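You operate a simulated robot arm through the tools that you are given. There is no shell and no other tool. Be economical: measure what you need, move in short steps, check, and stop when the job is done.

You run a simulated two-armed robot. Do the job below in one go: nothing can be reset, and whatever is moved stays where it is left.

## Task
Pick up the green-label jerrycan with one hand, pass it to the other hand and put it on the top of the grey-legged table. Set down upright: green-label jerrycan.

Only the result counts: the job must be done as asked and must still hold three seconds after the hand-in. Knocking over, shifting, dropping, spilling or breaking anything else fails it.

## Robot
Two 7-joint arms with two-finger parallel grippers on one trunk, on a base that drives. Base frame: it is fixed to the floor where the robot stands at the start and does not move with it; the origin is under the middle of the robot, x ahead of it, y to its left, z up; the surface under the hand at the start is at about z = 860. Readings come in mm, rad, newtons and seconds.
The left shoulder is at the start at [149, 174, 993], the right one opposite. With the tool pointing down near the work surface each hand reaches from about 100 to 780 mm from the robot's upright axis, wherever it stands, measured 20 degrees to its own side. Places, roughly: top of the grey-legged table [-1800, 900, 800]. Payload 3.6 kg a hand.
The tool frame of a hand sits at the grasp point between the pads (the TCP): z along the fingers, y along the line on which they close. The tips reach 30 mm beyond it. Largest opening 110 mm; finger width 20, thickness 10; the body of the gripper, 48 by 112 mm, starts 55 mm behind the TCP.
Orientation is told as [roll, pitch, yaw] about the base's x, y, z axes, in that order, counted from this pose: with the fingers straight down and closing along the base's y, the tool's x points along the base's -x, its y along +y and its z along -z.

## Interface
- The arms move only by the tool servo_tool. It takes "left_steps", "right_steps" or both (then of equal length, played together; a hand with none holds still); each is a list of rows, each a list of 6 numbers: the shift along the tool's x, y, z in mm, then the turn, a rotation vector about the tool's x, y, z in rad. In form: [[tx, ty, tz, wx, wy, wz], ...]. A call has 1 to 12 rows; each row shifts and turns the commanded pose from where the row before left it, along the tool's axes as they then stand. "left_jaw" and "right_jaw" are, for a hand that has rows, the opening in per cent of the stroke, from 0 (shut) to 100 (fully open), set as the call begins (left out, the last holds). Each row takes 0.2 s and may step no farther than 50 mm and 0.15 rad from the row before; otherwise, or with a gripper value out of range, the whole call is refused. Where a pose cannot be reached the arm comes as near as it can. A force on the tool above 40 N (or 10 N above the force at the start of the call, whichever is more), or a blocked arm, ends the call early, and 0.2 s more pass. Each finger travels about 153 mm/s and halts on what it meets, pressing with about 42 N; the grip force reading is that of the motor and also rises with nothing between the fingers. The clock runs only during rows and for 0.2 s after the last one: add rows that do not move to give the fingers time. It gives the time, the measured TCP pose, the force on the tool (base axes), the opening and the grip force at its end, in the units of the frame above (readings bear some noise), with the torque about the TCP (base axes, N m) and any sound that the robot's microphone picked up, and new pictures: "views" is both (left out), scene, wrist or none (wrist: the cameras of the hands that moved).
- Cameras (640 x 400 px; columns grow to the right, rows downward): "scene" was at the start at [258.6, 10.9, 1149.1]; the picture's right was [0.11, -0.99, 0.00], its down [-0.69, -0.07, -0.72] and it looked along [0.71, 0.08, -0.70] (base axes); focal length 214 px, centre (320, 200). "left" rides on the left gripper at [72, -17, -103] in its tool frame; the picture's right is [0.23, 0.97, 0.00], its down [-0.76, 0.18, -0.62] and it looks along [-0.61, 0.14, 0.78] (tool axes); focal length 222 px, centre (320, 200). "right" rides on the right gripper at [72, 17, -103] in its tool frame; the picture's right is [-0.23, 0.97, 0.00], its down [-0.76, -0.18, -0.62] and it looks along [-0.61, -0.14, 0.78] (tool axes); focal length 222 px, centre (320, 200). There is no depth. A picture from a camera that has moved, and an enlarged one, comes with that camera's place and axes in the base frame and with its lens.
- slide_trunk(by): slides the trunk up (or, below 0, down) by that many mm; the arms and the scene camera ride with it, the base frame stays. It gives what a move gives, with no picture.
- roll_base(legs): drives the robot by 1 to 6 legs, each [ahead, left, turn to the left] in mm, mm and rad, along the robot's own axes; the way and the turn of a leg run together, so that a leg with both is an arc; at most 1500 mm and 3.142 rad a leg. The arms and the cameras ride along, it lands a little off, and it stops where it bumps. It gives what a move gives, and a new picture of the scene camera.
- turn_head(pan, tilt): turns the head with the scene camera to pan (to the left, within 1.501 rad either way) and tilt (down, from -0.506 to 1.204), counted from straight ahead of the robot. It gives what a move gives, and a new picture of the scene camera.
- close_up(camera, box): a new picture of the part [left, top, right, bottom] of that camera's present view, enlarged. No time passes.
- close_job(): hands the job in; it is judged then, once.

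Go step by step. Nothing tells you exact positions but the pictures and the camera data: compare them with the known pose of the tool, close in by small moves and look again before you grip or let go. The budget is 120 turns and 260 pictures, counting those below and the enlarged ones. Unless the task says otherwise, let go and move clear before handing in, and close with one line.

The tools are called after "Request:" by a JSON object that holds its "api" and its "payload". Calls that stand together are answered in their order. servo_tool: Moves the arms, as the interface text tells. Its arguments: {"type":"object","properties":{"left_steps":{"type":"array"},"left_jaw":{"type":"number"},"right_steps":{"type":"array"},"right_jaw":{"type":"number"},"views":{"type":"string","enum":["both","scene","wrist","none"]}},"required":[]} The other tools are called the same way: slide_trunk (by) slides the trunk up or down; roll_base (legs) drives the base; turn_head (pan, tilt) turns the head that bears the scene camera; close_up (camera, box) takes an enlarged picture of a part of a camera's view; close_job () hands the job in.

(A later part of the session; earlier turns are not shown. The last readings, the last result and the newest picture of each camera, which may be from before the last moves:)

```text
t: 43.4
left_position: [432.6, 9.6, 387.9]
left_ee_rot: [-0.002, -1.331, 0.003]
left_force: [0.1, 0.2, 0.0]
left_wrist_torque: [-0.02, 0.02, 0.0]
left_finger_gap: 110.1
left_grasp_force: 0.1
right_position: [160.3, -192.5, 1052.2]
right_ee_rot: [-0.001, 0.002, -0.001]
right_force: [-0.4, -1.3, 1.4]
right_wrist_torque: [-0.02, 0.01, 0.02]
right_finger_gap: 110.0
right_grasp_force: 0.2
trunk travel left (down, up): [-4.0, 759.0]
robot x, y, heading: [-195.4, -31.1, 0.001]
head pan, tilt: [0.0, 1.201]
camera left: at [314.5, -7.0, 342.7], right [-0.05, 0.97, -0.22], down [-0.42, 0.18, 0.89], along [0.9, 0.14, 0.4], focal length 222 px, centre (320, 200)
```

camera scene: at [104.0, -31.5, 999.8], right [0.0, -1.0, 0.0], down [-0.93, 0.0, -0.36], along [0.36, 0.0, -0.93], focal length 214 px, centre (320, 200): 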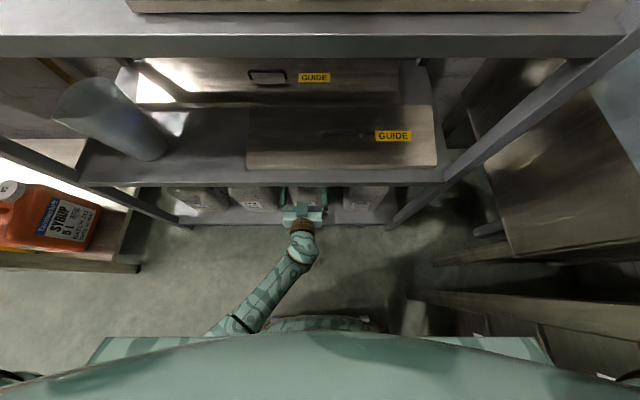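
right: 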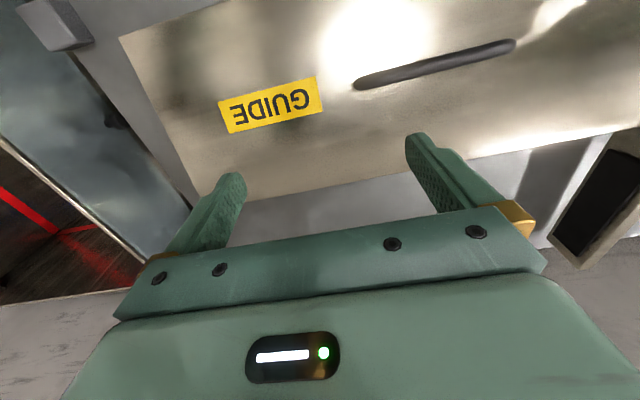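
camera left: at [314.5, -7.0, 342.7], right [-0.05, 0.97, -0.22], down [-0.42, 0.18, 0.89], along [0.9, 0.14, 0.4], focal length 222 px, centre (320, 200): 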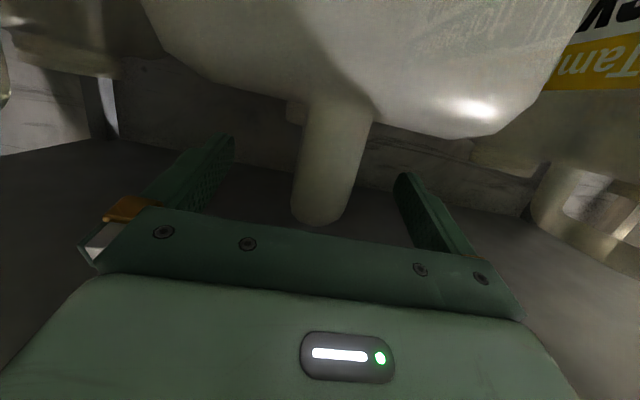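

The handle sits centred between the fingers with clear space to the palm. I close.

Request:
{"api": "servo_tool", "payload": {"left_steps": [[0, 0, 0, 0, 0, 0], [0, 0, 0, 0, 0, 0], [0, 0, 0, 0, 0, 0], [0, 0, 0, 0, 0, 0]], "left_jaw": 0, "views": "wrist"}}

```text
t: 44.4
left_position: [432.9, 9.6, 386.8]
left_ee_rot: [-0.004, -1.329, 0.003]
left_force: [0.4, -1.1, 0.1]
left_wrist_torque: [0.06, -0.28, -0.04]
left_finger_gap: 21.5
left_grasp_force: 42.2
right_position: [160.0, -192.3, 1052.0]
right_ee_rot: [0.0, 0.001, 0.0]
right_force: [-0.4, 0.1, 0.6]
right_wrist_torque: [-0.01, 0.04, -0.01]
right_finger_gap: 109.8
right_grasp_force: 0.1
trunk travel left (down, up): [-4.0, 759.0]
robot x, y, heading: [-200.1, -34.5, 0.0]
head pan, tilt: [0.0, 1.201]
camera left: at [314.4, -7.1, 342.9], right [-0.05, 0.97, -0.22], down [-0.42, 0.18, 0.89], along [0.9, 0.14, 0.4], focal length 222 px, centre (320, 200)
```

left: 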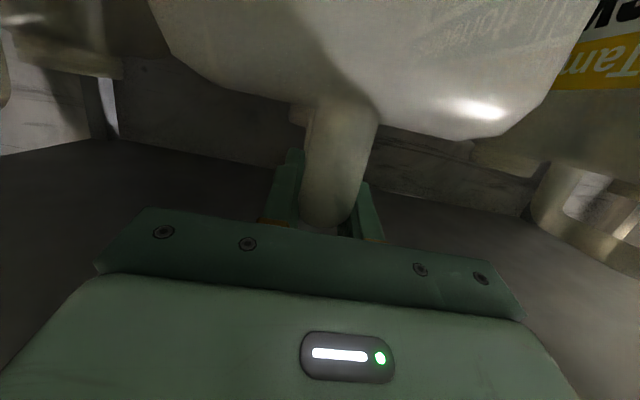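

Gripped at 21.5 mm. I lift slowly by 30 mm.

Request:
{"api": "servo_tool", "payload": {"left_steps": [[-2.9, 0, -0.7, 0, 0, 0], [-2.9, 0, -0.7, 0, 0, 0], [-4.9, 0, -1.2, 0, 0, 0], [-4.9, 0, -1.2, 0, 0, 0], [-4.9, 0, -1.2, 0, 0, 0], [-4.9, 0, -1.2, 0, 0, 0], [-4.9, 0, -1.2, 0, 0, 0]], "views": "both"}}

```text
t: 46.0
left_position: [431.8, 11.3, 419.1]
left_ee_rot: [-0.002, -1.33, 0.002]
left_force: [0.3, -0.2, -2.4]
left_wrist_torque: [-0.03, 0.09, 0.04]
left_finger_gap: 21.5
left_grasp_force: 41.8
right_position: [159.9, -191.8, 1052.3]
right_ee_rot: [0.0, 0.001, -0.002]
right_force: [0.1, 0.7, -0.9]
right_wrist_torque: [-0.02, -0.03, -0.02]
right_finger_gap: 109.8
right_grasp_force: 0.1
trunk travel left (down, up): [-4.0, 759.0]
robot x, y, heading: [-200.4, -33.1, -0.0]
head pan, tilt: [0.0, 1.201]
camera scene: at [103.8, -31.5, 999.9], right [0.0, -1.0, 0.0], down [-0.93, 0.0, -0.36], along [0.36, 0.0, -0.93], focal length 214 px, centre (320, 200)
camera left: at [314.8, -6.7, 374.9], right [-0.05, 0.97, -0.22], down [-0.42, 0.18, 0.89], along [0.9, 0.14, 0.4], focal length 222 px, centre (320, 200)
```

scene: 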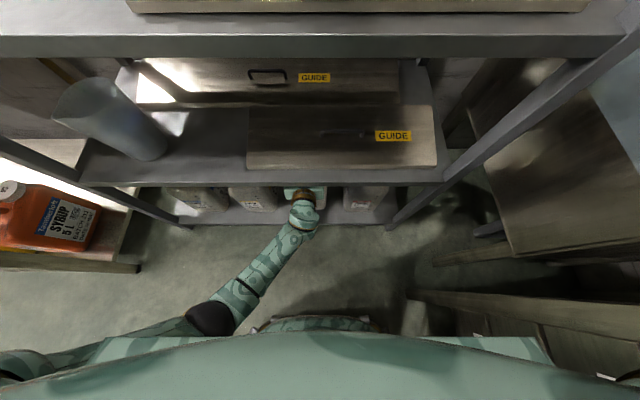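
left: 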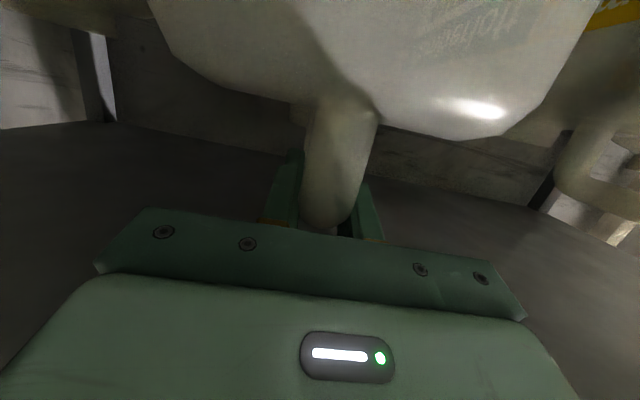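

The can rose with the hand and stayed level. I drive back to pull it out of the shelf.

Request:
{"api": "roll_base", "payload": {"legs": [[-100, 0, 0], [-350, 0, 0]]}}

Request:
{"api": "turn_head", "payload": {"pan": 0.0, "tilt": 0.9}}

```text
t: 49.0
left_position: [-17.6, 8.8, 420.4]
left_ee_rot: [-0.003, -1.331, 0.001]
left_force: [-1.2, -0.6, -2.2]
left_wrist_torque: [0.01, 0.12, 0.0]
left_finger_gap: 21.7
left_grasp_force: 42.1
right_position: [-292.0, -193.6, 1051.5]
right_ee_rot: [-0.002, 0.002, 0.001]
right_force: [0.2, -0.8, 0.8]
right_wrist_torque: [-0.02, 0.0, -0.02]
right_finger_gap: 110.0
right_grasp_force: 0.1
trunk travel left (down, up): [-4.0, 759.0]
robot x, y, heading: [-649.1, -32.3, -0.0]
head pan, tilt: [0.0, 1.201]
camera scene: at [-347.7, -31.6, 999.9], right [0.0, -1.0, 0.0], down [-0.93, 0.0, -0.36], along [0.36, 0.0, -0.93], focal length 214 px, centre (320, 200)
```

scene: 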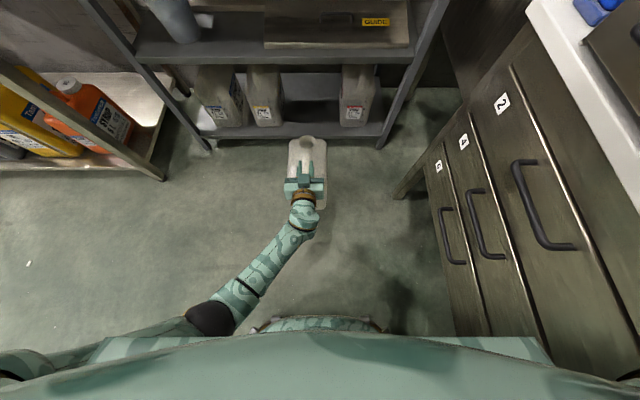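

```text
t: 49.8
left_position: [-19.7, 11.0, 419.6]
left_ee_rot: [-0.001, -1.328, 0.001]
left_force: [-0.1, -0.5, -3.5]
left_wrist_torque: [0.02, 0.09, 0.01]
left_finger_gap: 21.6
left_grasp_force: 41.3
right_position: [-290.9, -192.1, 1051.8]
right_ee_rot: [0.0, 0.003, -0.003]
right_force: [0.7, 0.9, -0.6]
right_wrist_torque: [0.01, 0.02, -0.01]
right_finger_gap: 110.0
right_grasp_force: 0.1
trunk travel left (down, up): [-4.0, 759.0]
robot x, y, heading: [-651.1, -35.4, 0.0]
head pan, tilt: [0.0, 0.901]
camera scene: at [-327.9, -31.7, 1019.6], right [0.0, -1.0, 0.0], down [-0.78, 0.0, -0.62], along [0.62, 0.0, -0.78], focal length 214 px, centre (320, 200)
```

scene: 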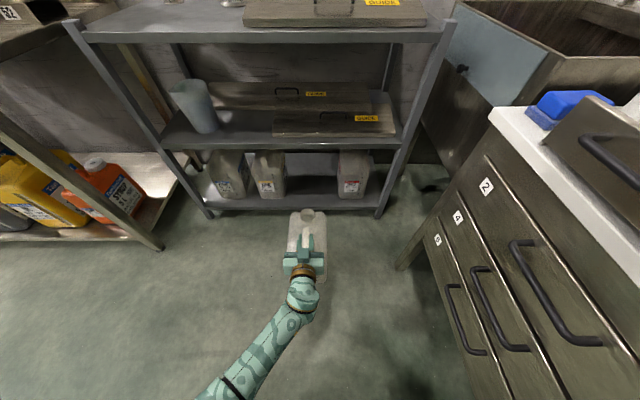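

The can is out, hanging level. I raise the trunk so the can gets to table height and there's good room for the pass.

Request:
{"api": "slide_trunk", "payload": {"by": 420}}

Request:
{"api": "turn_head", "payload": {"pan": 0.0, "tilt": 0.8}}

```text
refused: 420 is not a number from -400 to 400
```

```text
t: 50.5
left_position: [-19.0, 9.3, 419.9]
left_ee_rot: [-0.004, -1.33, 0.001]
left_force: [-0.2, -0.9, -2.1]
left_wrist_torque: [0.0, 0.12, -0.02]
left_finger_gap: 21.6
left_grasp_force: 41.9
right_position: [-290.9, -192.5, 1051.1]
right_ee_rot: [0.001, 0.0, -0.002]
right_force: [-0.1, 0.9, -0.3]
right_wrist_torque: [-0.02, -0.04, -0.01]
right_finger_gap: 109.9
right_grasp_force: 0.0
trunk travel left (down, up): [-4.0, 759.0]
robot x, y, heading: [-649.9, -31.2, -0.003]
head pan, tilt: [0.0, 0.799]
camera scene: at [-322.7, -31.7, 1027.5], right [0.0, -1.0, 0.0], down [-0.72, 0.0, -0.7], along [0.7, 0.0, -0.72], focal length 214 px, centre (320, 200)
```

scene: 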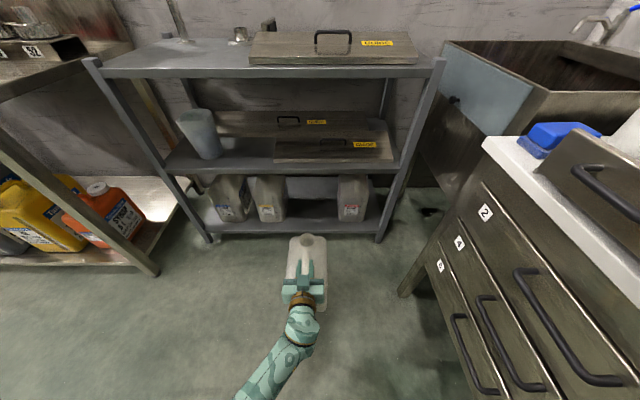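

Request:
{"api": "slide_trunk", "payload": {"by": 380}}

Request:
{"api": "turn_head", "payload": {"pan": 0.0, "tilt": 0.9}}

```text
t: 54.1
left_position: [-14.7, 11.3, 823.3]
left_ee_rot: [-0.002, -1.371, 0.001]
left_force: [0.5, 0.2, -3.0]
left_wrist_torque: [-0.01, 0.13, 0.02]
left_finger_gap: 21.5
left_grasp_force: 42.0
right_position: [-323.3, -193.4, 1449.9]
right_ee_rot: [0.0, -0.059, -0.004]
right_force: [0.4, -0.1, 0.2]
right_wrist_torque: [-0.01, 0.01, 0.01]
right_finger_gap: 110.2
right_grasp_force: 0.0
trunk travel left (down, up): [-384.0, 379.0]
robot x, y, heading: [-650.4, -29.4, -0.002]
head pan, tilt: [0.0, 0.799]
```

```text
t: 54.8
left_position: [-14.8, 10.6, 824.5]
left_ee_rot: [-0.004, -1.37, 0.001]
left_force: [-0.2, 0.5, -2.3]
left_wrist_torque: [-0.04, 0.1, 0.0]
left_finger_gap: 21.9
left_grasp_force: 41.9
right_position: [-322.7, -191.4, 1449.7]
right_ee_rot: [0.0, -0.061, -0.002]
right_force: [-0.3, 0.7, 0.4]
right_wrist_torque: [0.04, 0.02, 0.01]
right_finger_gap: 110.1
right_grasp_force: 0.1
trunk travel left (down, up): [-384.0, 379.0]
robot x, y, heading: [-651.5, -33.3, -0.003]
head pan, tilt: [0.0, 0.901]
camera scene: at [-525.7, -31.4, 1418.3], right [0.0, -1.0, 0.0], down [-0.78, 0.0, -0.62], along [0.62, 0.0, -0.78], focal length 214 px, centre (320, 200)
```

scene: 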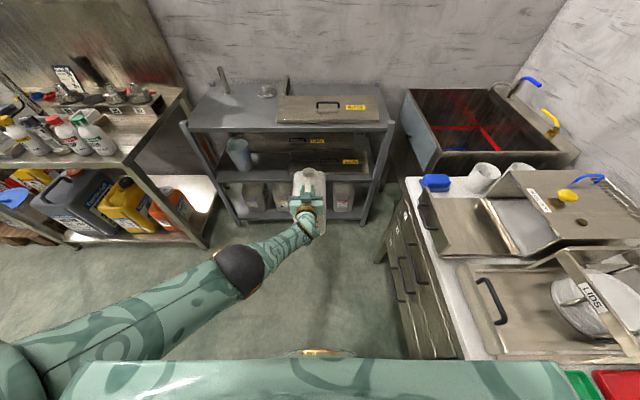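

The can is at about z 824. I draw the left hand back and up toward mid-front, to a spot both hands reach easily, and restore the grip pitch so the can is level.

Request:
{"api": "servo_tool", "payload": {"left_steps": [[-9.8, -6, -23.9, 0, 0.02, 0], [-9.8, -6, -23.9, 0, 0.02, 0], [-9.8, -6, -23.9, 0, 0, 0], [-9.8, -6, -23.9, 0, 0, 0], [-9.8, -6, -23.9, 0, 0, 0], [-9.8, -6, -23.9, 0, 0, 0], [-9.8, -6, -23.9, 0, 0, 0]], "views": "both"}}

```text
t: 56.1
left_position: [-119.2, 48.9, 885.6]
left_ee_rot: [0.703, -1.293, -0.672]
left_force: [-0.3, 0.7, -2.3]
left_wrist_torque: [-0.04, 0.12, 0.03]
left_finger_gap: 21.7
left_grasp_force: 42.1
right_position: [-322.3, -191.5, 1451.4]
right_ee_rot: [0.0, -0.06, -0.003]
right_force: [0.5, 0.9, -0.1]
right_wrist_torque: [-0.02, -0.01, 0.03]
right_finger_gap: 110.3
right_grasp_force: 0.0
trunk travel left (down, up): [-384.0, 379.0]
robot x, y, heading: [-649.6, -34.1, -0.002]
head pan, tilt: [0.0, 0.901]
stopped in row 6 (left hand): the arm was blocked; the commanded pose is now the measured one
camera scene: at [-526.2, -31.1, 1418.3], right [0.0, -1.0, 0.0], down [-0.78, 0.0, -0.62], along [0.62, 0.0, -0.78], focal length 214 px, centre (320, 200)
camera left: at [-235.5, 39.1, 834.5], right [-0.06, 1.0, -0.05], down [-0.45, 0.01, 0.89], along [0.89, 0.07, 0.45], focal length 222 px, centre (320, 200)
```

scene: 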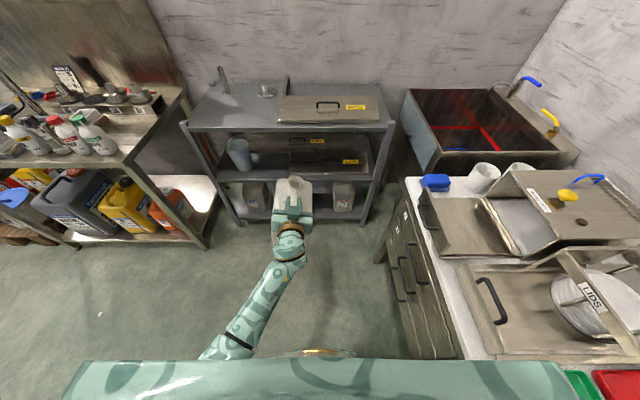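
left: 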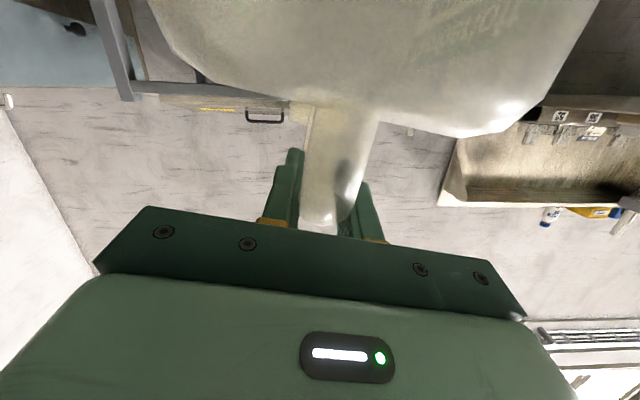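

The arm got blocked near its limit and the can rolled about 10°. I ease forward, level it again, and yaw the left hand toward the right, which suits both arms better.

Request:
{"api": "servo_tool", "payload": {"left_steps": [[0, 5, 20, 0, 0, -0.06], [0, 5, 20, 0, 0, -0.06], [0, 5, 10, 0, 0, -0.06], [0, 5, 0, 0.1, 0, 0.02], [0, 5, 0, 0.1, 0, 0.02], [0, 5, 0, 0.1, 0, 0.02], [0, 0, 0, 0.1, 0, 0.02], [0, 0, 0, 0.1, 0, 0.02], [0, 0, 0, 0.1, 0, 0.02]], "views": "both"}}

```text
t: 58.1
left_position: [-69.4, 80.2, 876.6]
left_ee_rot: [-0.042, -1.364, -0.524]
left_force: [0.1, -0.2, -2.2]
left_wrist_torque: [0.07, 0.11, -0.02]
left_finger_gap: 21.4
left_grasp_force: 41.8
right_position: [-323.7, -191.5, 1450.0]
right_ee_rot: [0.0, -0.059, -0.001]
right_force: [-0.4, -0.5, -0.7]
right_wrist_torque: [0.01, -0.01, 0.01]
right_finger_gap: 110.2
right_grasp_force: 0.1
trunk travel left (down, up): [-384.0, 379.0]
robot x, y, heading: [-649.5, -31.6, 0.002]
head pan, tilt: [0.0, 0.901]
camera scene: at [-525.5, -30.8, 1418.2], right [0.0, -1.0, 0.0], down [-0.78, 0.0, -0.62], along [0.62, 0.0, -0.78], focal length 214 px, centre (320, 200)
camera left: at [-176.6, 127.5, 827.8], right [0.48, 0.85, -0.23], down [-0.28, 0.4, 0.87], along [0.83, -0.35, 0.43], focal length 222 px, centre (320, 200)
```

scene: 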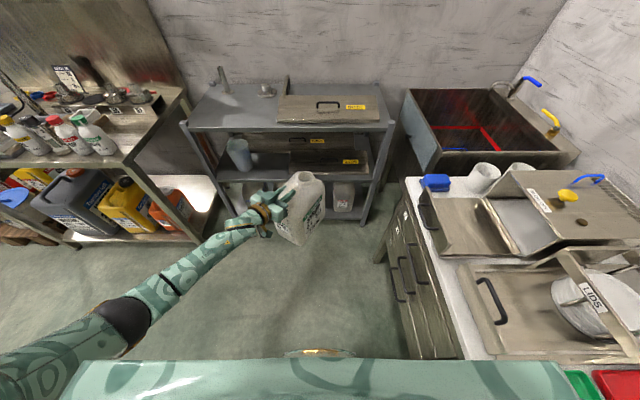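
left: 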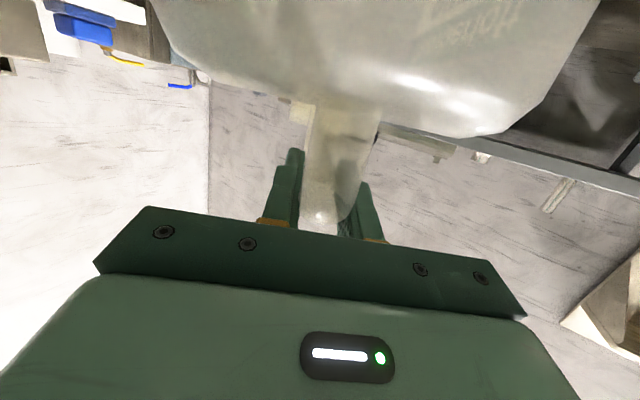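

Level again and the left arm has a comfortable posture. I bring it closer and higher, with a bit more yaw.

Request:
{"api": "servo_tool", "payload": {"left_steps": [[-12.7, -8, -17, 0, 0.01, 0], [-12.7, -8, -17, 0, 0.01, 0], [-12.7, -8, -17, 0, 0.01, 0], [-12.7, -8, -17, 0, 0, 0], [-12.7, -8, -17, 0, 0, 0], [0, 0, 0, 0.098, 0, 0.022], [0, 0, 0, 0.098, 0, 0.022], [0, 0, 0, 0.098, 0, 0.022]], "views": "scene"}}

```text
t: 59.9
left_position: [-148.0, 84.0, 958.9]
left_ee_rot: [-0.053, -1.337, -0.813]
left_force: [0.4, 0.4, -2.4]
left_wrist_torque: [0.08, 0.05, 0.0]
left_finger_gap: 21.7
left_grasp_force: 41.5
right_position: [-323.1, -192.5, 1450.3]
right_ee_rot: [0.0, -0.059, -0.001]
right_force: [0.4, -0.1, 0.2]
right_wrist_torque: [0.0, 0.0, 0.02]
right_finger_gap: 110.3
right_grasp_force: 0.1
trunk travel left (down, up): [-384.0, 379.0]
robot x, y, heading: [-650.7, -37.1, -0.001]
head pan, tilt: [0.0, 0.901]
camera scene: at [-525.3, -31.0, 1418.2], right [0.0, -1.0, 0.0], down [-0.78, 0.0, -0.62], along [0.62, 0.0, -0.78], focal length 214 px, centre (320, 200)
```

scene: 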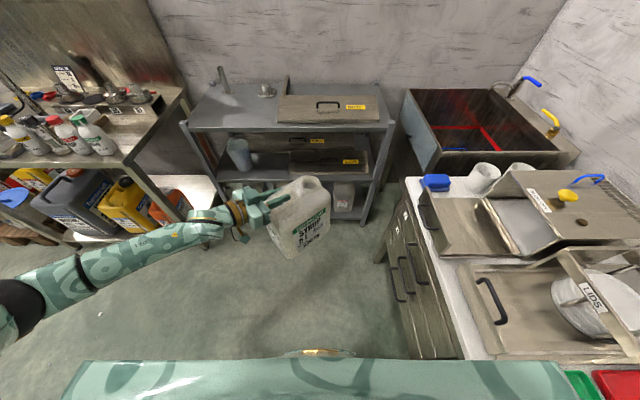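

The can is held level at about (-148, 84, 959), handle yawed −0.81. I bring the right hand to hover above the handle's rear end.

Request:
{"api": "servo_tool", "payload": {"right_steps": [[-21, 24, 35, 0, 0.06, 0], [-21, 24, 35, 0, 0, 0], [-21, 24, 35, 0, 0, 0], [-21, 24, 35, 0, 0, 0], [-21, 24, 35, 0, 0, 0], [-21, 24, 35, 0, 0, 0], [-21, 24, 35, 0, 0, 0], [-21, 24, 35, 0, 0, 0], [-21, 24, 35, 0, 0, 0], [-21, 24, 35, 0, 0, 0]], "views": "none"}}

Request:
{"api": "servo_tool", "payload": {"right_steps": [[0, 0, 0, 0, 0, 0.14], [0, 0, 0, 0, 0, 0.14], [0, 0, 0, 0, 0, 0.14], [0, 0, 0, 0, 0, 0.14], [0, 0, 0, 0, 0, 0.14], [0, 0, 0, 0, 0, 0.113]], "views": "both"}}

```text
t: 62.1
left_position: [-149.4, 84.8, 958.1]
left_ee_rot: [-0.053, -1.337, -0.812]
left_force: [-0.3, 0.0, -1.9]
left_wrist_torque: [0.11, 0.11, -0.02]
left_finger_gap: 21.5
left_grasp_force: 42.1
right_position: [-109.4, 49.3, 1101.5]
right_ee_rot: [0.0, 0.001, -0.001]
right_force: [0.6, -0.4, -0.1]
right_wrist_torque: [0.0, 0.02, -0.01]
right_finger_gap: 109.8
right_grasp_force: 0.1
trunk travel left (down, up): [-384.0, 379.0]
robot x, y, heading: [-655.6, -31.7, 0.004]
head pan, tilt: [0.0, 0.901]
```

```text
t: 63.5
left_position: [-148.5, 83.3, 957.7]
left_ee_rot: [-0.049, -1.337, -0.817]
left_force: [-0.4, 0.6, -3.1]
left_wrist_torque: [0.09, 0.1, 0.0]
left_finger_gap: 21.4
left_grasp_force: 41.9
right_position: [-110.1, 48.2, 1101.4]
right_ee_rot: [0.0, 0.0, -0.819]
right_force: [0.8, 1.2, -0.5]
right_wrist_torque: [0.0, -0.02, 0.02]
right_finger_gap: 110.0
right_grasp_force: 0.1
trunk travel left (down, up): [-384.0, 379.0]
robot x, y, heading: [-650.1, -33.8, -0.001]
head pan, tilt: [0.0, 0.901]
camera scene: at [-525.7, -30.9, 1418.3], right [0.0, -1.0, 0.0], down [-0.78, 0.0, -0.62], along [0.62, 0.0, -0.78], focal length 214 px, centre (320, 200)
camera right: at [-146.6, 112.5, 1206.0], right [0.87, 0.5, 0.0], down [0.39, -0.68, 0.62], along [0.31, -0.54, -0.78], focal length 222 px, centre (320, 200)
```

scene: 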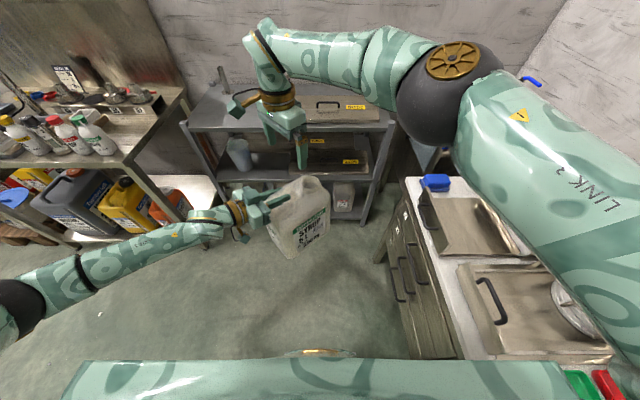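
right: 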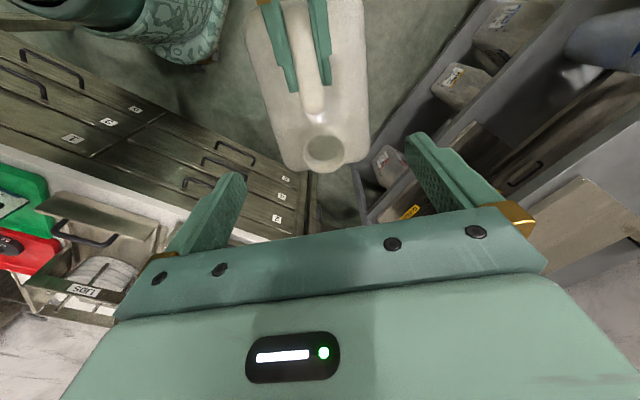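

The right camera sees the handle, left fingers and cap clearly. I enlarge to fix the rear end of the handle.

Request:
{"api": "close_up", "payload": {"camera": "right", "box": [230, 0, 400, 180]}}

```text
2.22 times, centred on (315, 90) of right
camera zoom: at [-146.6, 112.5, 1206.0], right [0.87, 0.5, 0.0], down [0.39, -0.68, 0.62], along [0.31, -0.54, -0.78], focal length 494 px, centre (331, 444)
```

zoom: 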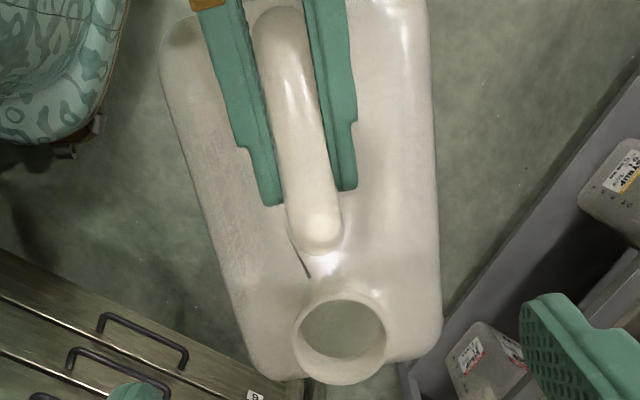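

The can's neck is open, so it must stay upright. There's a ~25 mm free window on the rear post between left fingertips and handle end; I aim right fingers there and descend partway.

Request:
{"api": "servo_tool", "payload": {"right_steps": [[9, -5.5, 0, 0, 0, 0], [0, 0, 30, 0, 0, 0], [0, 0, 30, 0, 0, 0], [0, 0, 20, 0, 0, 0]], "views": "both"}}

Request:
{"api": "close_up", "payload": {"camera": "right", "box": [200, 0, 440, 200]}}

Request:
{"api": "close_up", "payload": {"camera": "scene", "box": [200, 100, 360, 270]}}

```text
t: 64.5
left_position: [-148.4, 83.8, 958.7]
left_ee_rot: [-0.049, -1.338, -0.814]
left_force: [0.9, -0.3, -2.0]
left_wrist_torque: [0.09, 0.07, 0.0]
left_finger_gap: 21.5
left_grasp_force: 42.3
right_position: [-119.3, 50.0, 1020.9]
right_ee_rot: [-0.004, 0.001, -0.817]
right_force: [-0.4, 0.1, 0.5]
right_wrist_torque: [0.01, 0.02, 0.03]
right_finger_gap: 109.9
right_grasp_force: 0.1
trunk travel left (down, up): [-384.0, 379.0]
robot x, y, heading: [-649.9, -32.2, 0.001]
head pan, tilt: [0.0, 0.901]
camera scene: at [-525.4, -30.8, 1418.2], right [0.0, -1.0, 0.0], down [-0.78, 0.0, -0.62], along [0.62, 0.0, -0.78], focal length 214 px, centre (320, 200)
camera right: at [-156.2, 114.4, 1125.8], right [0.87, 0.5, 0.0], down [0.39, -0.68, 0.62], along [0.31, -0.54, -0.78], focal length 222 px, centre (320, 200)
```

scene: 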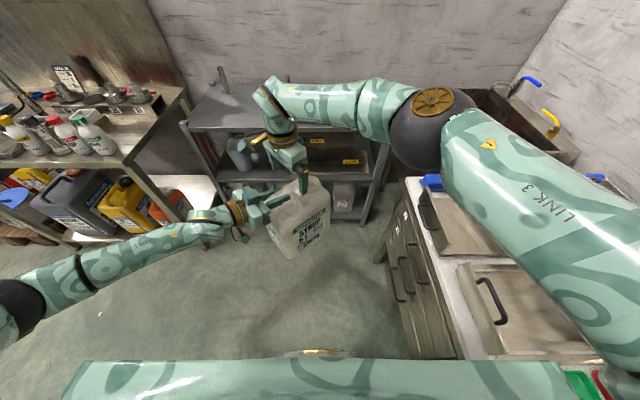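
right: 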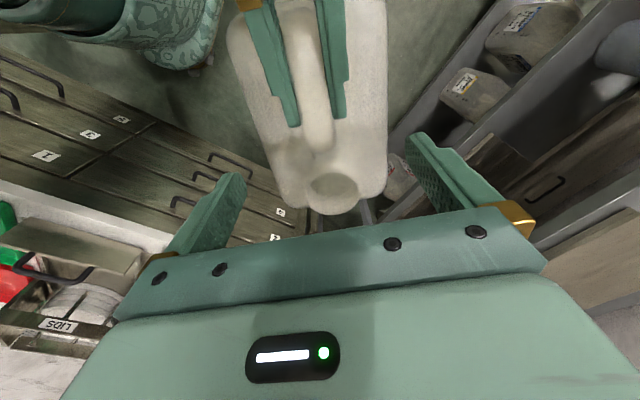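

```text
2.00 times, centred on (320, 100) of right
camera zoom: at [-156.2, 114.4, 1125.8], right [0.87, 0.5, 0.0], down [0.39, -0.68, 0.62], along [0.31, -0.54, -0.78], focal length 444 px, centre (320, 400)
```

zoom: 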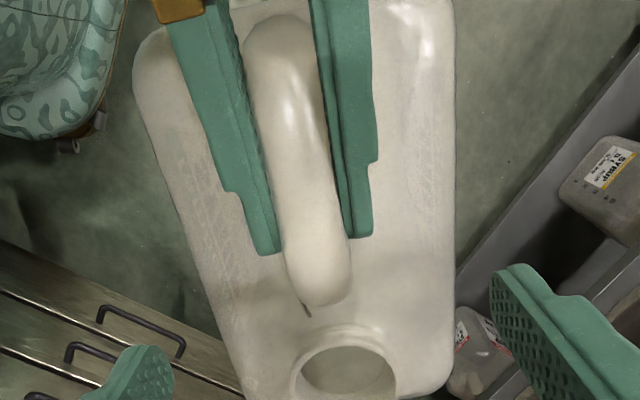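

```text
2.35 times, centred on (280, 185) of scene
camera zoom: at [-525.4, -30.8, 1418.2], right [0.0, -1.0, 0.0], down [-0.78, 0.0, -0.62], along [0.62, 0.0, -0.78], focal length 505 px, centre (414, 235)
```

zoom: 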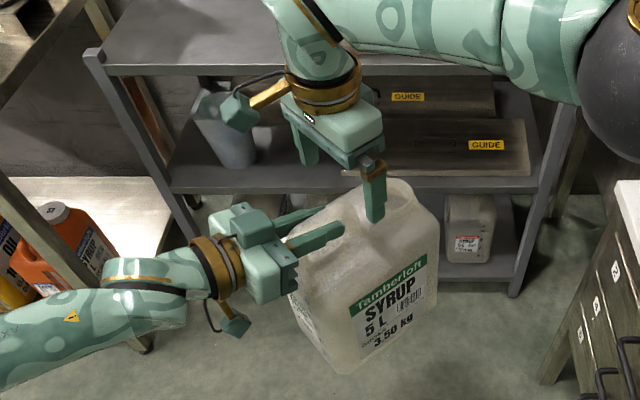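

Geometry agrees: right TCP is 44 mm along the handle from the left grip, with ~3 mm gap to left fingertips. I descend slowly to the bar height.

Request:
{"api": "servo_tool", "payload": {"right_steps": [[0, 0, 20, 0, 0, 0], [0, 0, 20, 0, 0, 0], [0, 0, 12, 0, 0, 0], [0, 0, 10, 0, 0, 0]], "views": "both"}}

Request:
{"api": "close_up", "payload": {"camera": "scene", "box": [200, 100, 360, 270]}}

```text
t: 65.5
left_position: [-149.1, 84.4, 958.3]
left_ee_rot: [-0.049, -1.337, -0.815]
left_force: [0.6, -0.4, -2.6]
left_wrist_torque: [0.08, 0.09, -0.01]
left_finger_gap: 21.4
left_grasp_force: 42.5
right_position: [-122.0, 49.5, 960.1]
right_ee_rot: [0.001, -0.001, -0.816]
right_force: [0.7, 0.1, 0.2]
right_wrist_torque: [-0.01, 0.03, 0.0]
right_finger_gap: 109.8
right_grasp_force: 0.0
trunk travel left (down, up): [-384.0, 379.0]
robot x, y, heading: [-652.4, -34.1, -0.0]
head pan, tilt: [0.0, 0.901]
camera scene: at [-525.6, -30.8, 1418.2], right [0.0, -1.0, 0.0], down [-0.78, 0.0, -0.62], along [0.62, 0.0, -0.78], focal length 214 px, centre (320, 200)
camera right: at [-157.0, 115.2, 1064.0], right [0.86, 0.5, 0.0], down [0.39, -0.68, 0.62], along [0.31, -0.54, -0.78], focal length 222 px, centre (320, 200)
```

scene: 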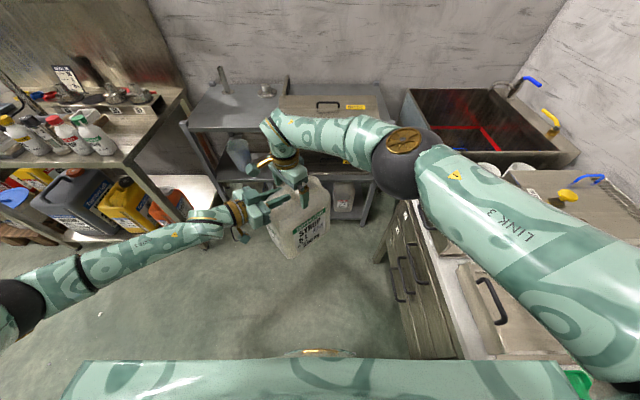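
right: 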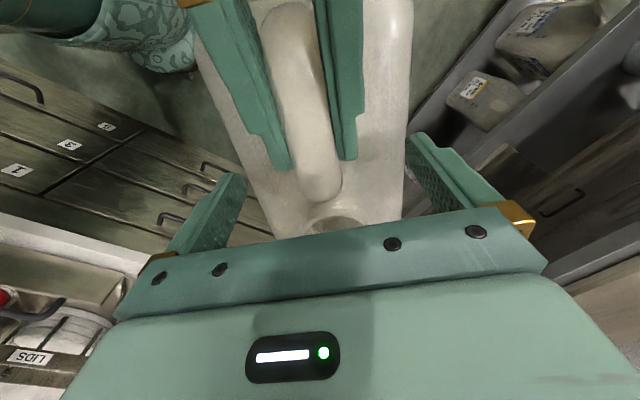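

```text
2.35 times, centred on (280, 185) of scene
camera zoom: at [-525.6, -30.8, 1418.2], right [0.0, -1.0, 0.0], down [-0.78, 0.0, -0.62], along [0.62, 0.0, -0.78], focal length 505 px, centre (414, 235)
```

zoom: 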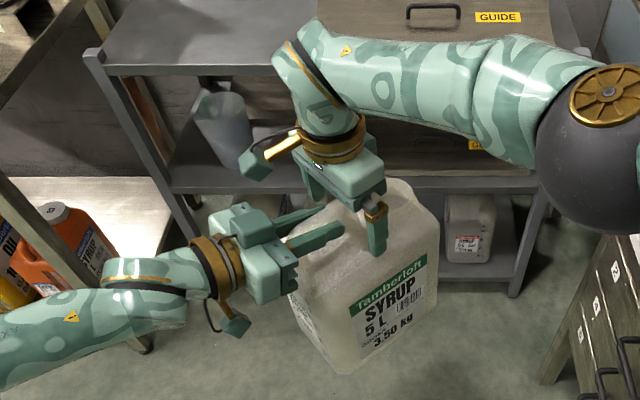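

The TCP projects onto pixel (320,189) of the right view, exactly on the rear end of the handle. I go 4 mm lower and close the right hand.

Request:
{"api": "servo_tool", "payload": {"right_steps": [[0, 0, 4, 0, 0, 0]], "views": "none"}}

Request:
{"api": "servo_tool", "payload": {"right_steps": [[0, 0, 0, 0, 0, 0], [0, 0, 0, 0, 0, 0], [0, 0, 0, 0, 0, 0], [0, 0, 0, 0, 0, 0]], "right_jaw": 0, "views": "both"}}

Request:
{"api": "close_up", "payload": {"camera": "right", "box": [200, 60, 440, 260]}}

```text
t: 65.9
left_position: [-147.5, 84.1, 958.1]
left_ee_rot: [-0.049, -1.337, -0.815]
left_force: [-0.4, -1.4, -2.6]
left_wrist_torque: [0.12, 0.09, 0.0]
left_finger_gap: 21.6
left_grasp_force: 42.0
right_position: [-120.7, 50.6, 955.5]
right_ee_rot: [0.0, 0.0, -0.815]
right_force: [0.4, -0.2, 0.3]
right_wrist_torque: [0.01, 0.0, 0.02]
right_finger_gap: 110.0
right_grasp_force: 0.0
trunk travel left (down, up): [-384.0, 379.0]
robot x, y, heading: [-649.4, -30.9, -0.003]
head pan, tilt: [0.0, 0.901]
```

```text
t: 66.9
left_position: [-149.1, 84.0, 957.6]
left_ee_rot: [-0.055, -1.339, -0.813]
left_force: [-7.9, -5.5, 0.4]
left_wrist_torque: [0.27, -0.1, 0.06]
left_finger_gap: 21.3
left_grasp_force: 42.0
right_position: [-120.0, 50.6, 955.6]
right_ee_rot: [0.0, 0.0, -0.814]
right_force: [8.8, 5.2, -0.8]
right_wrist_torque: [-0.28, 0.1, -0.52]
right_finger_gap: 21.2
right_grasp_force: 42.1
trunk travel left (down, up): [-384.0, 379.0]
robot x, y, heading: [-649.3, -35.1, -0.002]
head pan, tilt: [0.0, 0.901]
camera scene: at [-525.7, -30.9, 1418.3], right [0.0, -1.0, 0.0], down [-0.78, 0.0, -0.62], along [0.62, 0.0, -0.78], focal length 214 px, centre (320, 200)
camera right: at [-156.8, 115.2, 1060.5], right [0.86, 0.5, 0.0], down [0.39, -0.68, 0.62], along [0.31, -0.54, -0.78], focal length 222 px, centre (320, 200)
```

scene: 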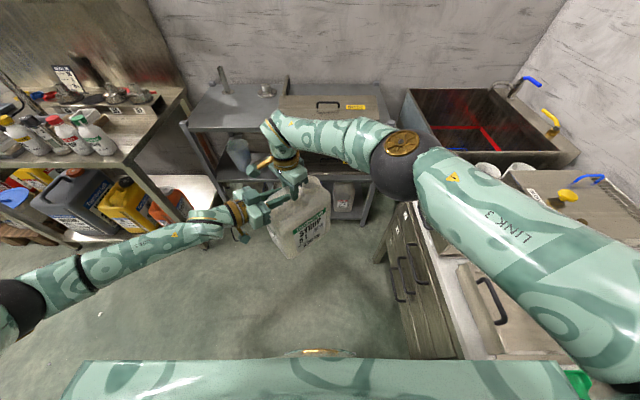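
right: 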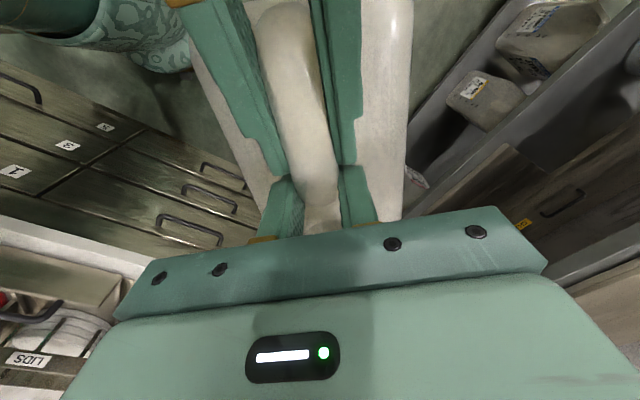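

```text
2.00 times, centred on (320, 160) of right
camera zoom: at [-156.8, 115.2, 1060.5], right [0.86, 0.5, 0.0], down [0.39, -0.68, 0.62], along [0.31, -0.54, -0.78], focal length 444 px, centre (320, 280)
```

zoom: 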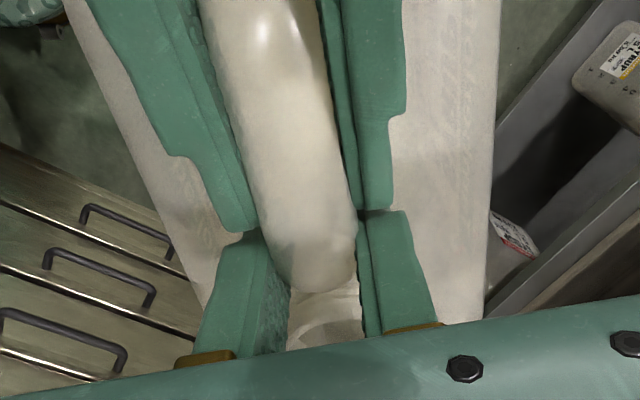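

Both hands hold the handle (21 mm each). I open the left hand while holding still, then back it straight off.

Request:
{"api": "servo_tool", "payload": {"left_steps": [[0, 0, 0, 0, 0, 0], [0, 0, 0, 0, 0, 0], [0, 0, 0, 0, 0, 0]], "left_jaw": 70, "views": "both"}}

```text
t: 67.7
left_position: [-147.2, 84.3, 958.2]
left_ee_rot: [-0.049, -1.339, -0.815]
left_force: [0.3, 0.1, 0.0]
left_wrist_torque: [0.01, -0.01, 0.01]
left_finger_gap: 76.7
left_grasp_force: 0.0
right_position: [-120.7, 49.9, 957.2]
right_ee_rot: [0.0, 0.002, -0.814]
right_force: [0.1, 0.4, -0.5]
right_wrist_torque: [0.01, -0.01, -0.03]
right_finger_gap: 21.4
right_grasp_force: 41.3
trunk travel left (down, up): [-384.0, 379.0]
robot x, y, heading: [-651.4, -31.3, -0.004]
head pan, tilt: [0.0, 0.901]
camera scene: at [-525.7, -30.9, 1418.3], right [0.0, -1.0, 0.0], down [-0.78, 0.0, -0.62], along [0.62, 0.0, -0.78], focal length 214 px, centre (320, 200)
camera left: at [-238.1, 161.7, 912.5], right [0.7, 0.67, -0.23], down [-0.14, 0.45, 0.88], along [0.7, -0.59, 0.41], focal length 222 px, centre (320, 200)
```

scene: 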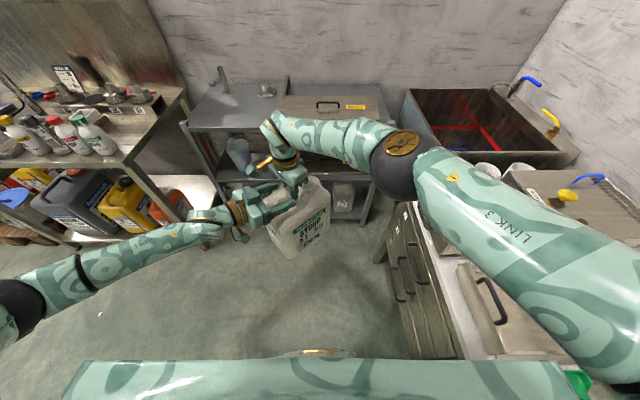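
left: 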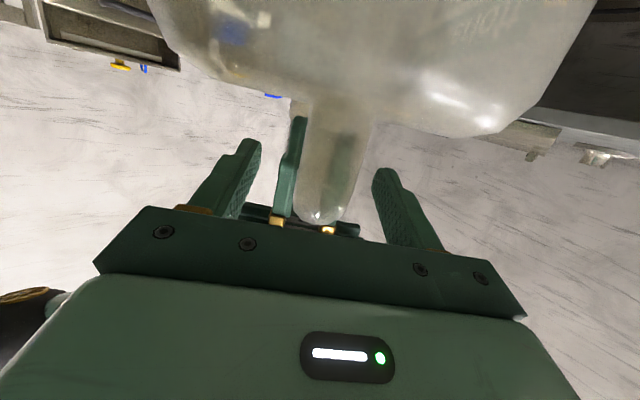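

The can is held by the right hand alone and stays level. I withdraw the left hand straight back.

Request:
{"api": "servo_tool", "payload": {"left_steps": [[0, 0, -20, 0, 0, 0], [0, 0, -30, 0, 0, 0], [0, 0, -40, 0, 0, 0], [0, 0, -40, 0, 0, 0]], "views": "scene"}}

Request:
{"api": "close_up", "payload": {"camera": "scene", "box": [160, 100, 380, 300]}}

```text
t: 68.7
left_position: [-229.5, 180.8, 988.5]
left_ee_rot: [-0.046, -1.337, -0.817]
left_force: [0.3, -0.1, -1.0]
left_wrist_torque: [-0.01, -0.02, -0.02]
left_finger_gap: 77.1
left_grasp_force: 0.2
right_position: [-120.5, 51.4, 955.7]
right_ee_rot: [0.002, -0.001, -0.815]
right_force: [0.2, -0.5, 0.0]
right_wrist_torque: [0.04, 0.0, 0.01]
right_finger_gap: 21.3
right_grasp_force: 42.1
trunk travel left (down, up): [-384.0, 379.0]
robot x, y, heading: [-650.2, -32.1, 0.004]
head pan, tilt: [0.0, 0.901]
camera scene: at [-526.6, -30.5, 1418.4], right [0.0, -1.0, 0.0], down [-0.78, 0.0, -0.62], along [0.62, 0.0, -0.78], focal length 214 px, centre (320, 200)
```

scene: 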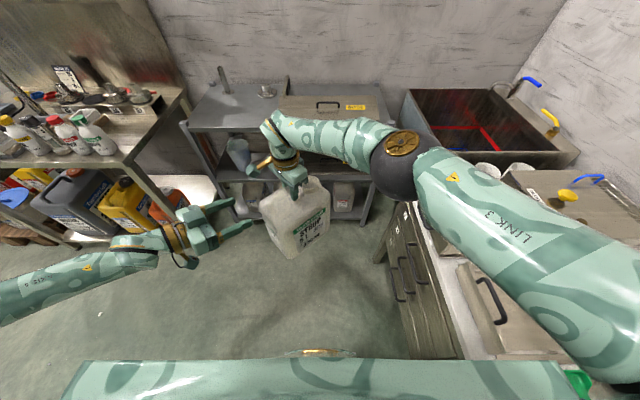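

```text
2.00 times, centred on (270, 200) of scene
camera zoom: at [-526.6, -30.5, 1418.4], right [0.0, -1.0, 0.0], down [-0.78, 0.0, -0.62], along [0.62, 0.0, -0.78], focal length 429 px, centre (420, 200)
```

zoom: 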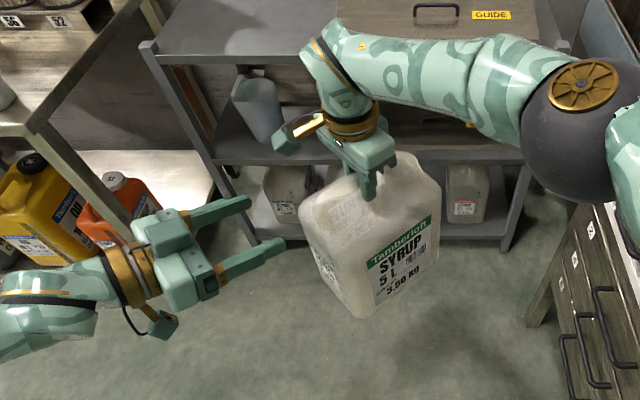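

The pass is done; the right hand holds the can upright. I raise the trunk and turn toward the grey-legged table to look at it from a distance.

Request:
{"api": "slide_trunk", "payload": {"by": 180}}

Request:
{"api": "roll_base", "payload": {"legs": [[0, 0, 1.2], [0, 0, 1.1]]}}

Request:
{"api": "turn_head", "payload": {"pan": 0.15, "tilt": 0.5}}

```text
t: 70.7
left_position: [-230.0, 180.4, 1168.6]
left_ee_rot: [-0.049, -1.337, -0.814]
left_force: [1.1, -0.5, -0.5]
left_wrist_torque: [-0.02, 0.01, 0.01]
left_finger_gap: 76.7
left_grasp_force: 0.1
right_position: [-123.5, 49.6, 1157.7]
right_ee_rot: [0.03, -0.027, -0.817]
right_force: [-0.4, -0.3, -2.3]
right_wrist_torque: [0.0, 0.06, -0.01]
right_finger_gap: 21.2
right_grasp_force: 41.6
trunk travel left (down, up): [-564.0, 199.0]
robot x, y, heading: [-650.5, -33.7, -0.003]
head pan, tilt: [0.0, 0.901]
```

```text
t: 76.9
left_position: [-1091.0, 135.4, 1169.6]
left_ee_rot: [-0.05, -1.338, 1.489]
left_force: [-0.4, 0.1, 0.6]
left_wrist_torque: [0.0, -0.02, 0.0]
left_finger_gap: 76.8
left_grasp_force: 0.0
right_position: [-1065.9, 301.8, 1158.6]
right_ee_rot: [0.032, -0.026, 1.488]
right_force: [-0.5, -0.2, -2.6]
right_wrist_torque: [0.01, 0.02, -0.04]
right_finger_gap: 21.2
right_grasp_force: 42.0
trunk travel left (down, up): [-564.0, 199.0]
robot x, y, heading: [-648.9, -30.8, 2.301]
head pan, tilt: [0.0, 0.901]
camera scene: at [-712.6, 37.1, 1599.4], right [0.74, 0.67, 0.0], down [0.52, -0.58, -0.62], along [-0.42, 0.46, -0.78], focal length 214 px, centre (320, 200)
```

scene: 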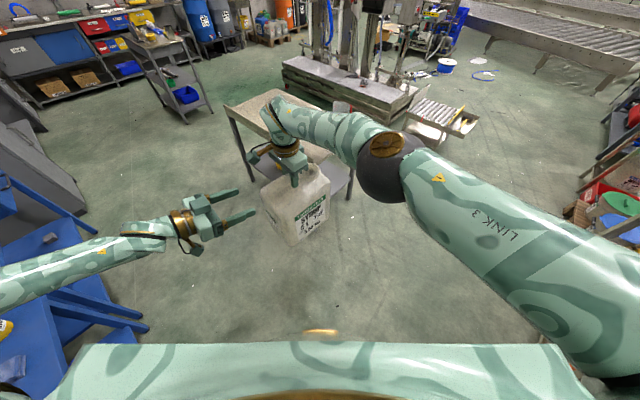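

```text
t: 77.8
left_position: [-1089.7, 135.5, 1169.2]
left_ee_rot: [-0.048, -1.337, 1.49]
left_force: [1.3, 0.0, 0.4]
left_wrist_torque: [-0.03, -0.01, -0.01]
left_finger_gap: 77.0
left_grasp_force: 0.1
right_position: [-1065.0, 301.6, 1156.9]
right_ee_rot: [0.032, -0.028, 1.488]
right_force: [-1.0, -0.1, -2.6]
right_wrist_torque: [-0.03, -0.05, 0.01]
right_finger_gap: 21.1
right_grasp_force: 42.2
trunk travel left (down, up): [-564.0, 199.0]
robot x, y, heading: [-652.1, -36.5, 2.303]
head pan, tilt: [0.15, 0.499]
camera scene: at [-732.3, 38.9, 1633.2], right [0.64, 0.77, 0.0], down [0.37, -0.3, -0.88], along [-0.68, 0.56, -0.48], focal length 214 px, centre (320, 200)
```

scene: 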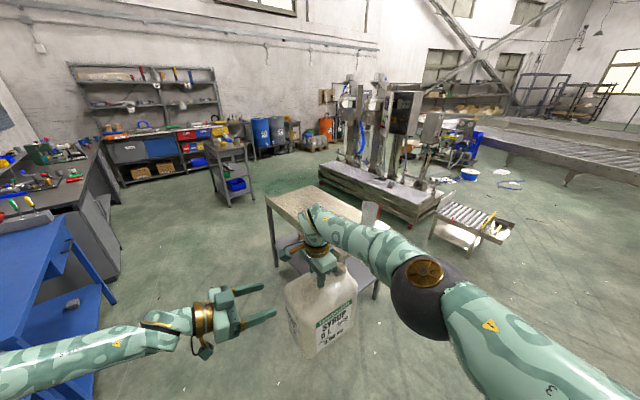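

The table spans roughly x −2190…−1262, y 680…1110 with a jug near (−1400, 1000); the left/centre part looks free. I turn to face +y and slide left in front of it.

Request:
{"api": "roll_base", "payload": {"legs": [[0, 0, -0.732], [150, 0, 0], [0, 1000, 0]]}}

Request:
{"api": "turn_head", "payload": {"pan": 0.0, "tilt": 0.6}}

```text
t: 85.9
left_position: [-1856.7, 543.4, 1168.5]
left_ee_rot: [-0.048, -1.338, 0.751]
left_force: [-0.3, 0.5, 0.5]
left_wrist_torque: [0.01, 0.01, -0.03]
left_finger_gap: 77.1
left_grasp_force: 0.0
right_position: [-1727.0, 648.6, 1157.3]
right_ee_rot: [0.031, -0.028, 0.75]
right_force: [0.3, -0.1, -2.9]
right_wrist_torque: [-0.04, 0.02, -0.01]
right_finger_gap: 21.1
right_grasp_force: 41.8
trunk travel left (down, up): [-564.0, 199.0]
robot x, y, heading: [-1643.2, 119.9, 1.566]
head pan, tilt: [0.15, 0.499]
camera scene: at [-1659.3, 230.6, 1633.3], right [0.99, 0.14, 0.0], down [0.07, -0.47, -0.88], along [-0.13, 0.87, -0.48], focal length 214 px, centre (320, 200)
```

scene: 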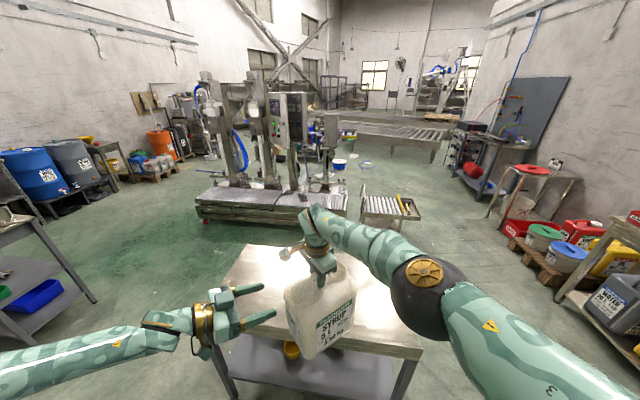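

```text
t: 86.6
left_position: [-1857.4, 541.9, 1169.0]
left_ee_rot: [-0.051, -1.337, 0.753]
left_force: [-0.6, -0.3, -0.3]
left_wrist_torque: [0.01, -0.01, -0.05]
left_finger_gap: 77.1
left_grasp_force: 0.0
right_position: [-1726.6, 649.3, 1157.4]
right_ee_rot: [0.032, -0.029, 0.75]
right_force: [0.1, 0.0, -1.8]
right_wrist_torque: [-0.05, 0.03, 0.01]
right_finger_gap: 21.1
right_grasp_force: 42.9
trunk travel left (down, up): [-564.0, 199.0]
robot x, y, heading: [-1644.9, 124.9, 1.563]
head pan, tilt: [0.0, 0.6]
camera scene: at [-1645.8, 228.9, 1624.2], right [1.0, -0.01, 0.0], down [0.0, -0.57, -0.82], along [0.0, 0.82, -0.57], focal length 214 px, centre (320, 200)
```

scene: 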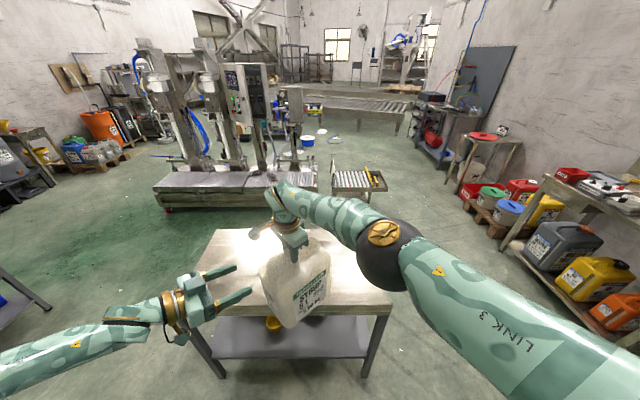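

The table front edge is at y≈665. The arm hides part of the top, so I pitch the left hand down to use its camera to check the table surface.

Request:
{"api": "servo_tool", "payload": {"left_steps": [[0, 0, 0, 0, 0.14, 0], [0, 0, 0, 0, 0.14, 0], [0, 0, 0, 0, 0.14, 0], [0, 0, 0, 0, 0.14, 0], [0, 0, 0, 0, 0.14, 0], [0, 0, 0, 0, 0.14, 0], [0, 0, 0, 0, 0.14, 0]], "views": "both"}}

```text
t: 88.2
left_position: [-1857.0, 544.2, 1168.5]
left_ee_rot: [-0.011, -0.354, 0.705]
left_force: [-0.5, -0.6, -0.5]
left_wrist_torque: [-0.02, 0.01, 0.03]
left_finger_gap: 77.1
left_grasp_force: 0.0
right_position: [-1725.8, 649.8, 1158.3]
right_ee_rot: [0.031, -0.027, 0.751]
right_force: [0.7, -0.3, -2.2]
right_wrist_torque: [-0.03, -0.01, 0.0]
right_finger_gap: 21.5
right_grasp_force: 41.9
trunk travel left (down, up): [-564.0, 199.0]
robot x, y, heading: [-1645.1, 120.2, 1.56]
head pan, tilt: [0.0, 0.6]
camera scene: at [-1644.6, 229.7, 1624.2], right [1.0, -0.01, 0.0], down [0.0, -0.57, -0.82], along [0.0, 0.82, -0.57], focal length 214 px, centre (320, 200)
camera left: at [-1926.0, 463.5, 1240.8], right [-0.79, 0.6, -0.09], down [0.26, 0.46, 0.85], along [0.55, 0.65, -0.52], focal length 222 px, centre (320, 200)
```

scene: 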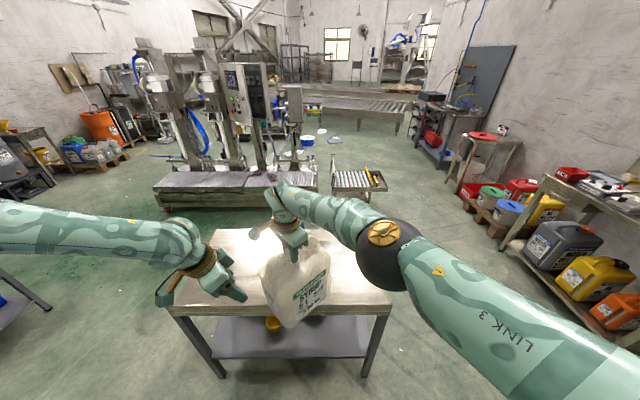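
left: 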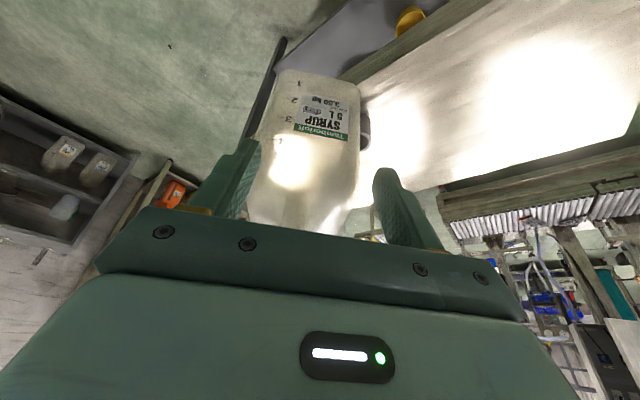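

Request:
{"api": "close_up", "payload": {"camera": "left", "box": [230, 0, 480, 220]}}

```text
1.82 times, centred on (355, 110) of left
camera zoom: at [-1926.0, 463.5, 1240.8], right [-0.79, 0.6, -0.09], down [0.26, 0.46, 0.85], along [0.55, 0.65, -0.52], focal length 404 px, centre (256, 364)
```

zoom: 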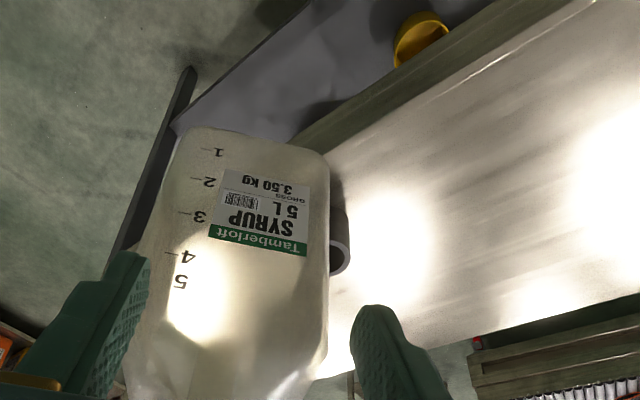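

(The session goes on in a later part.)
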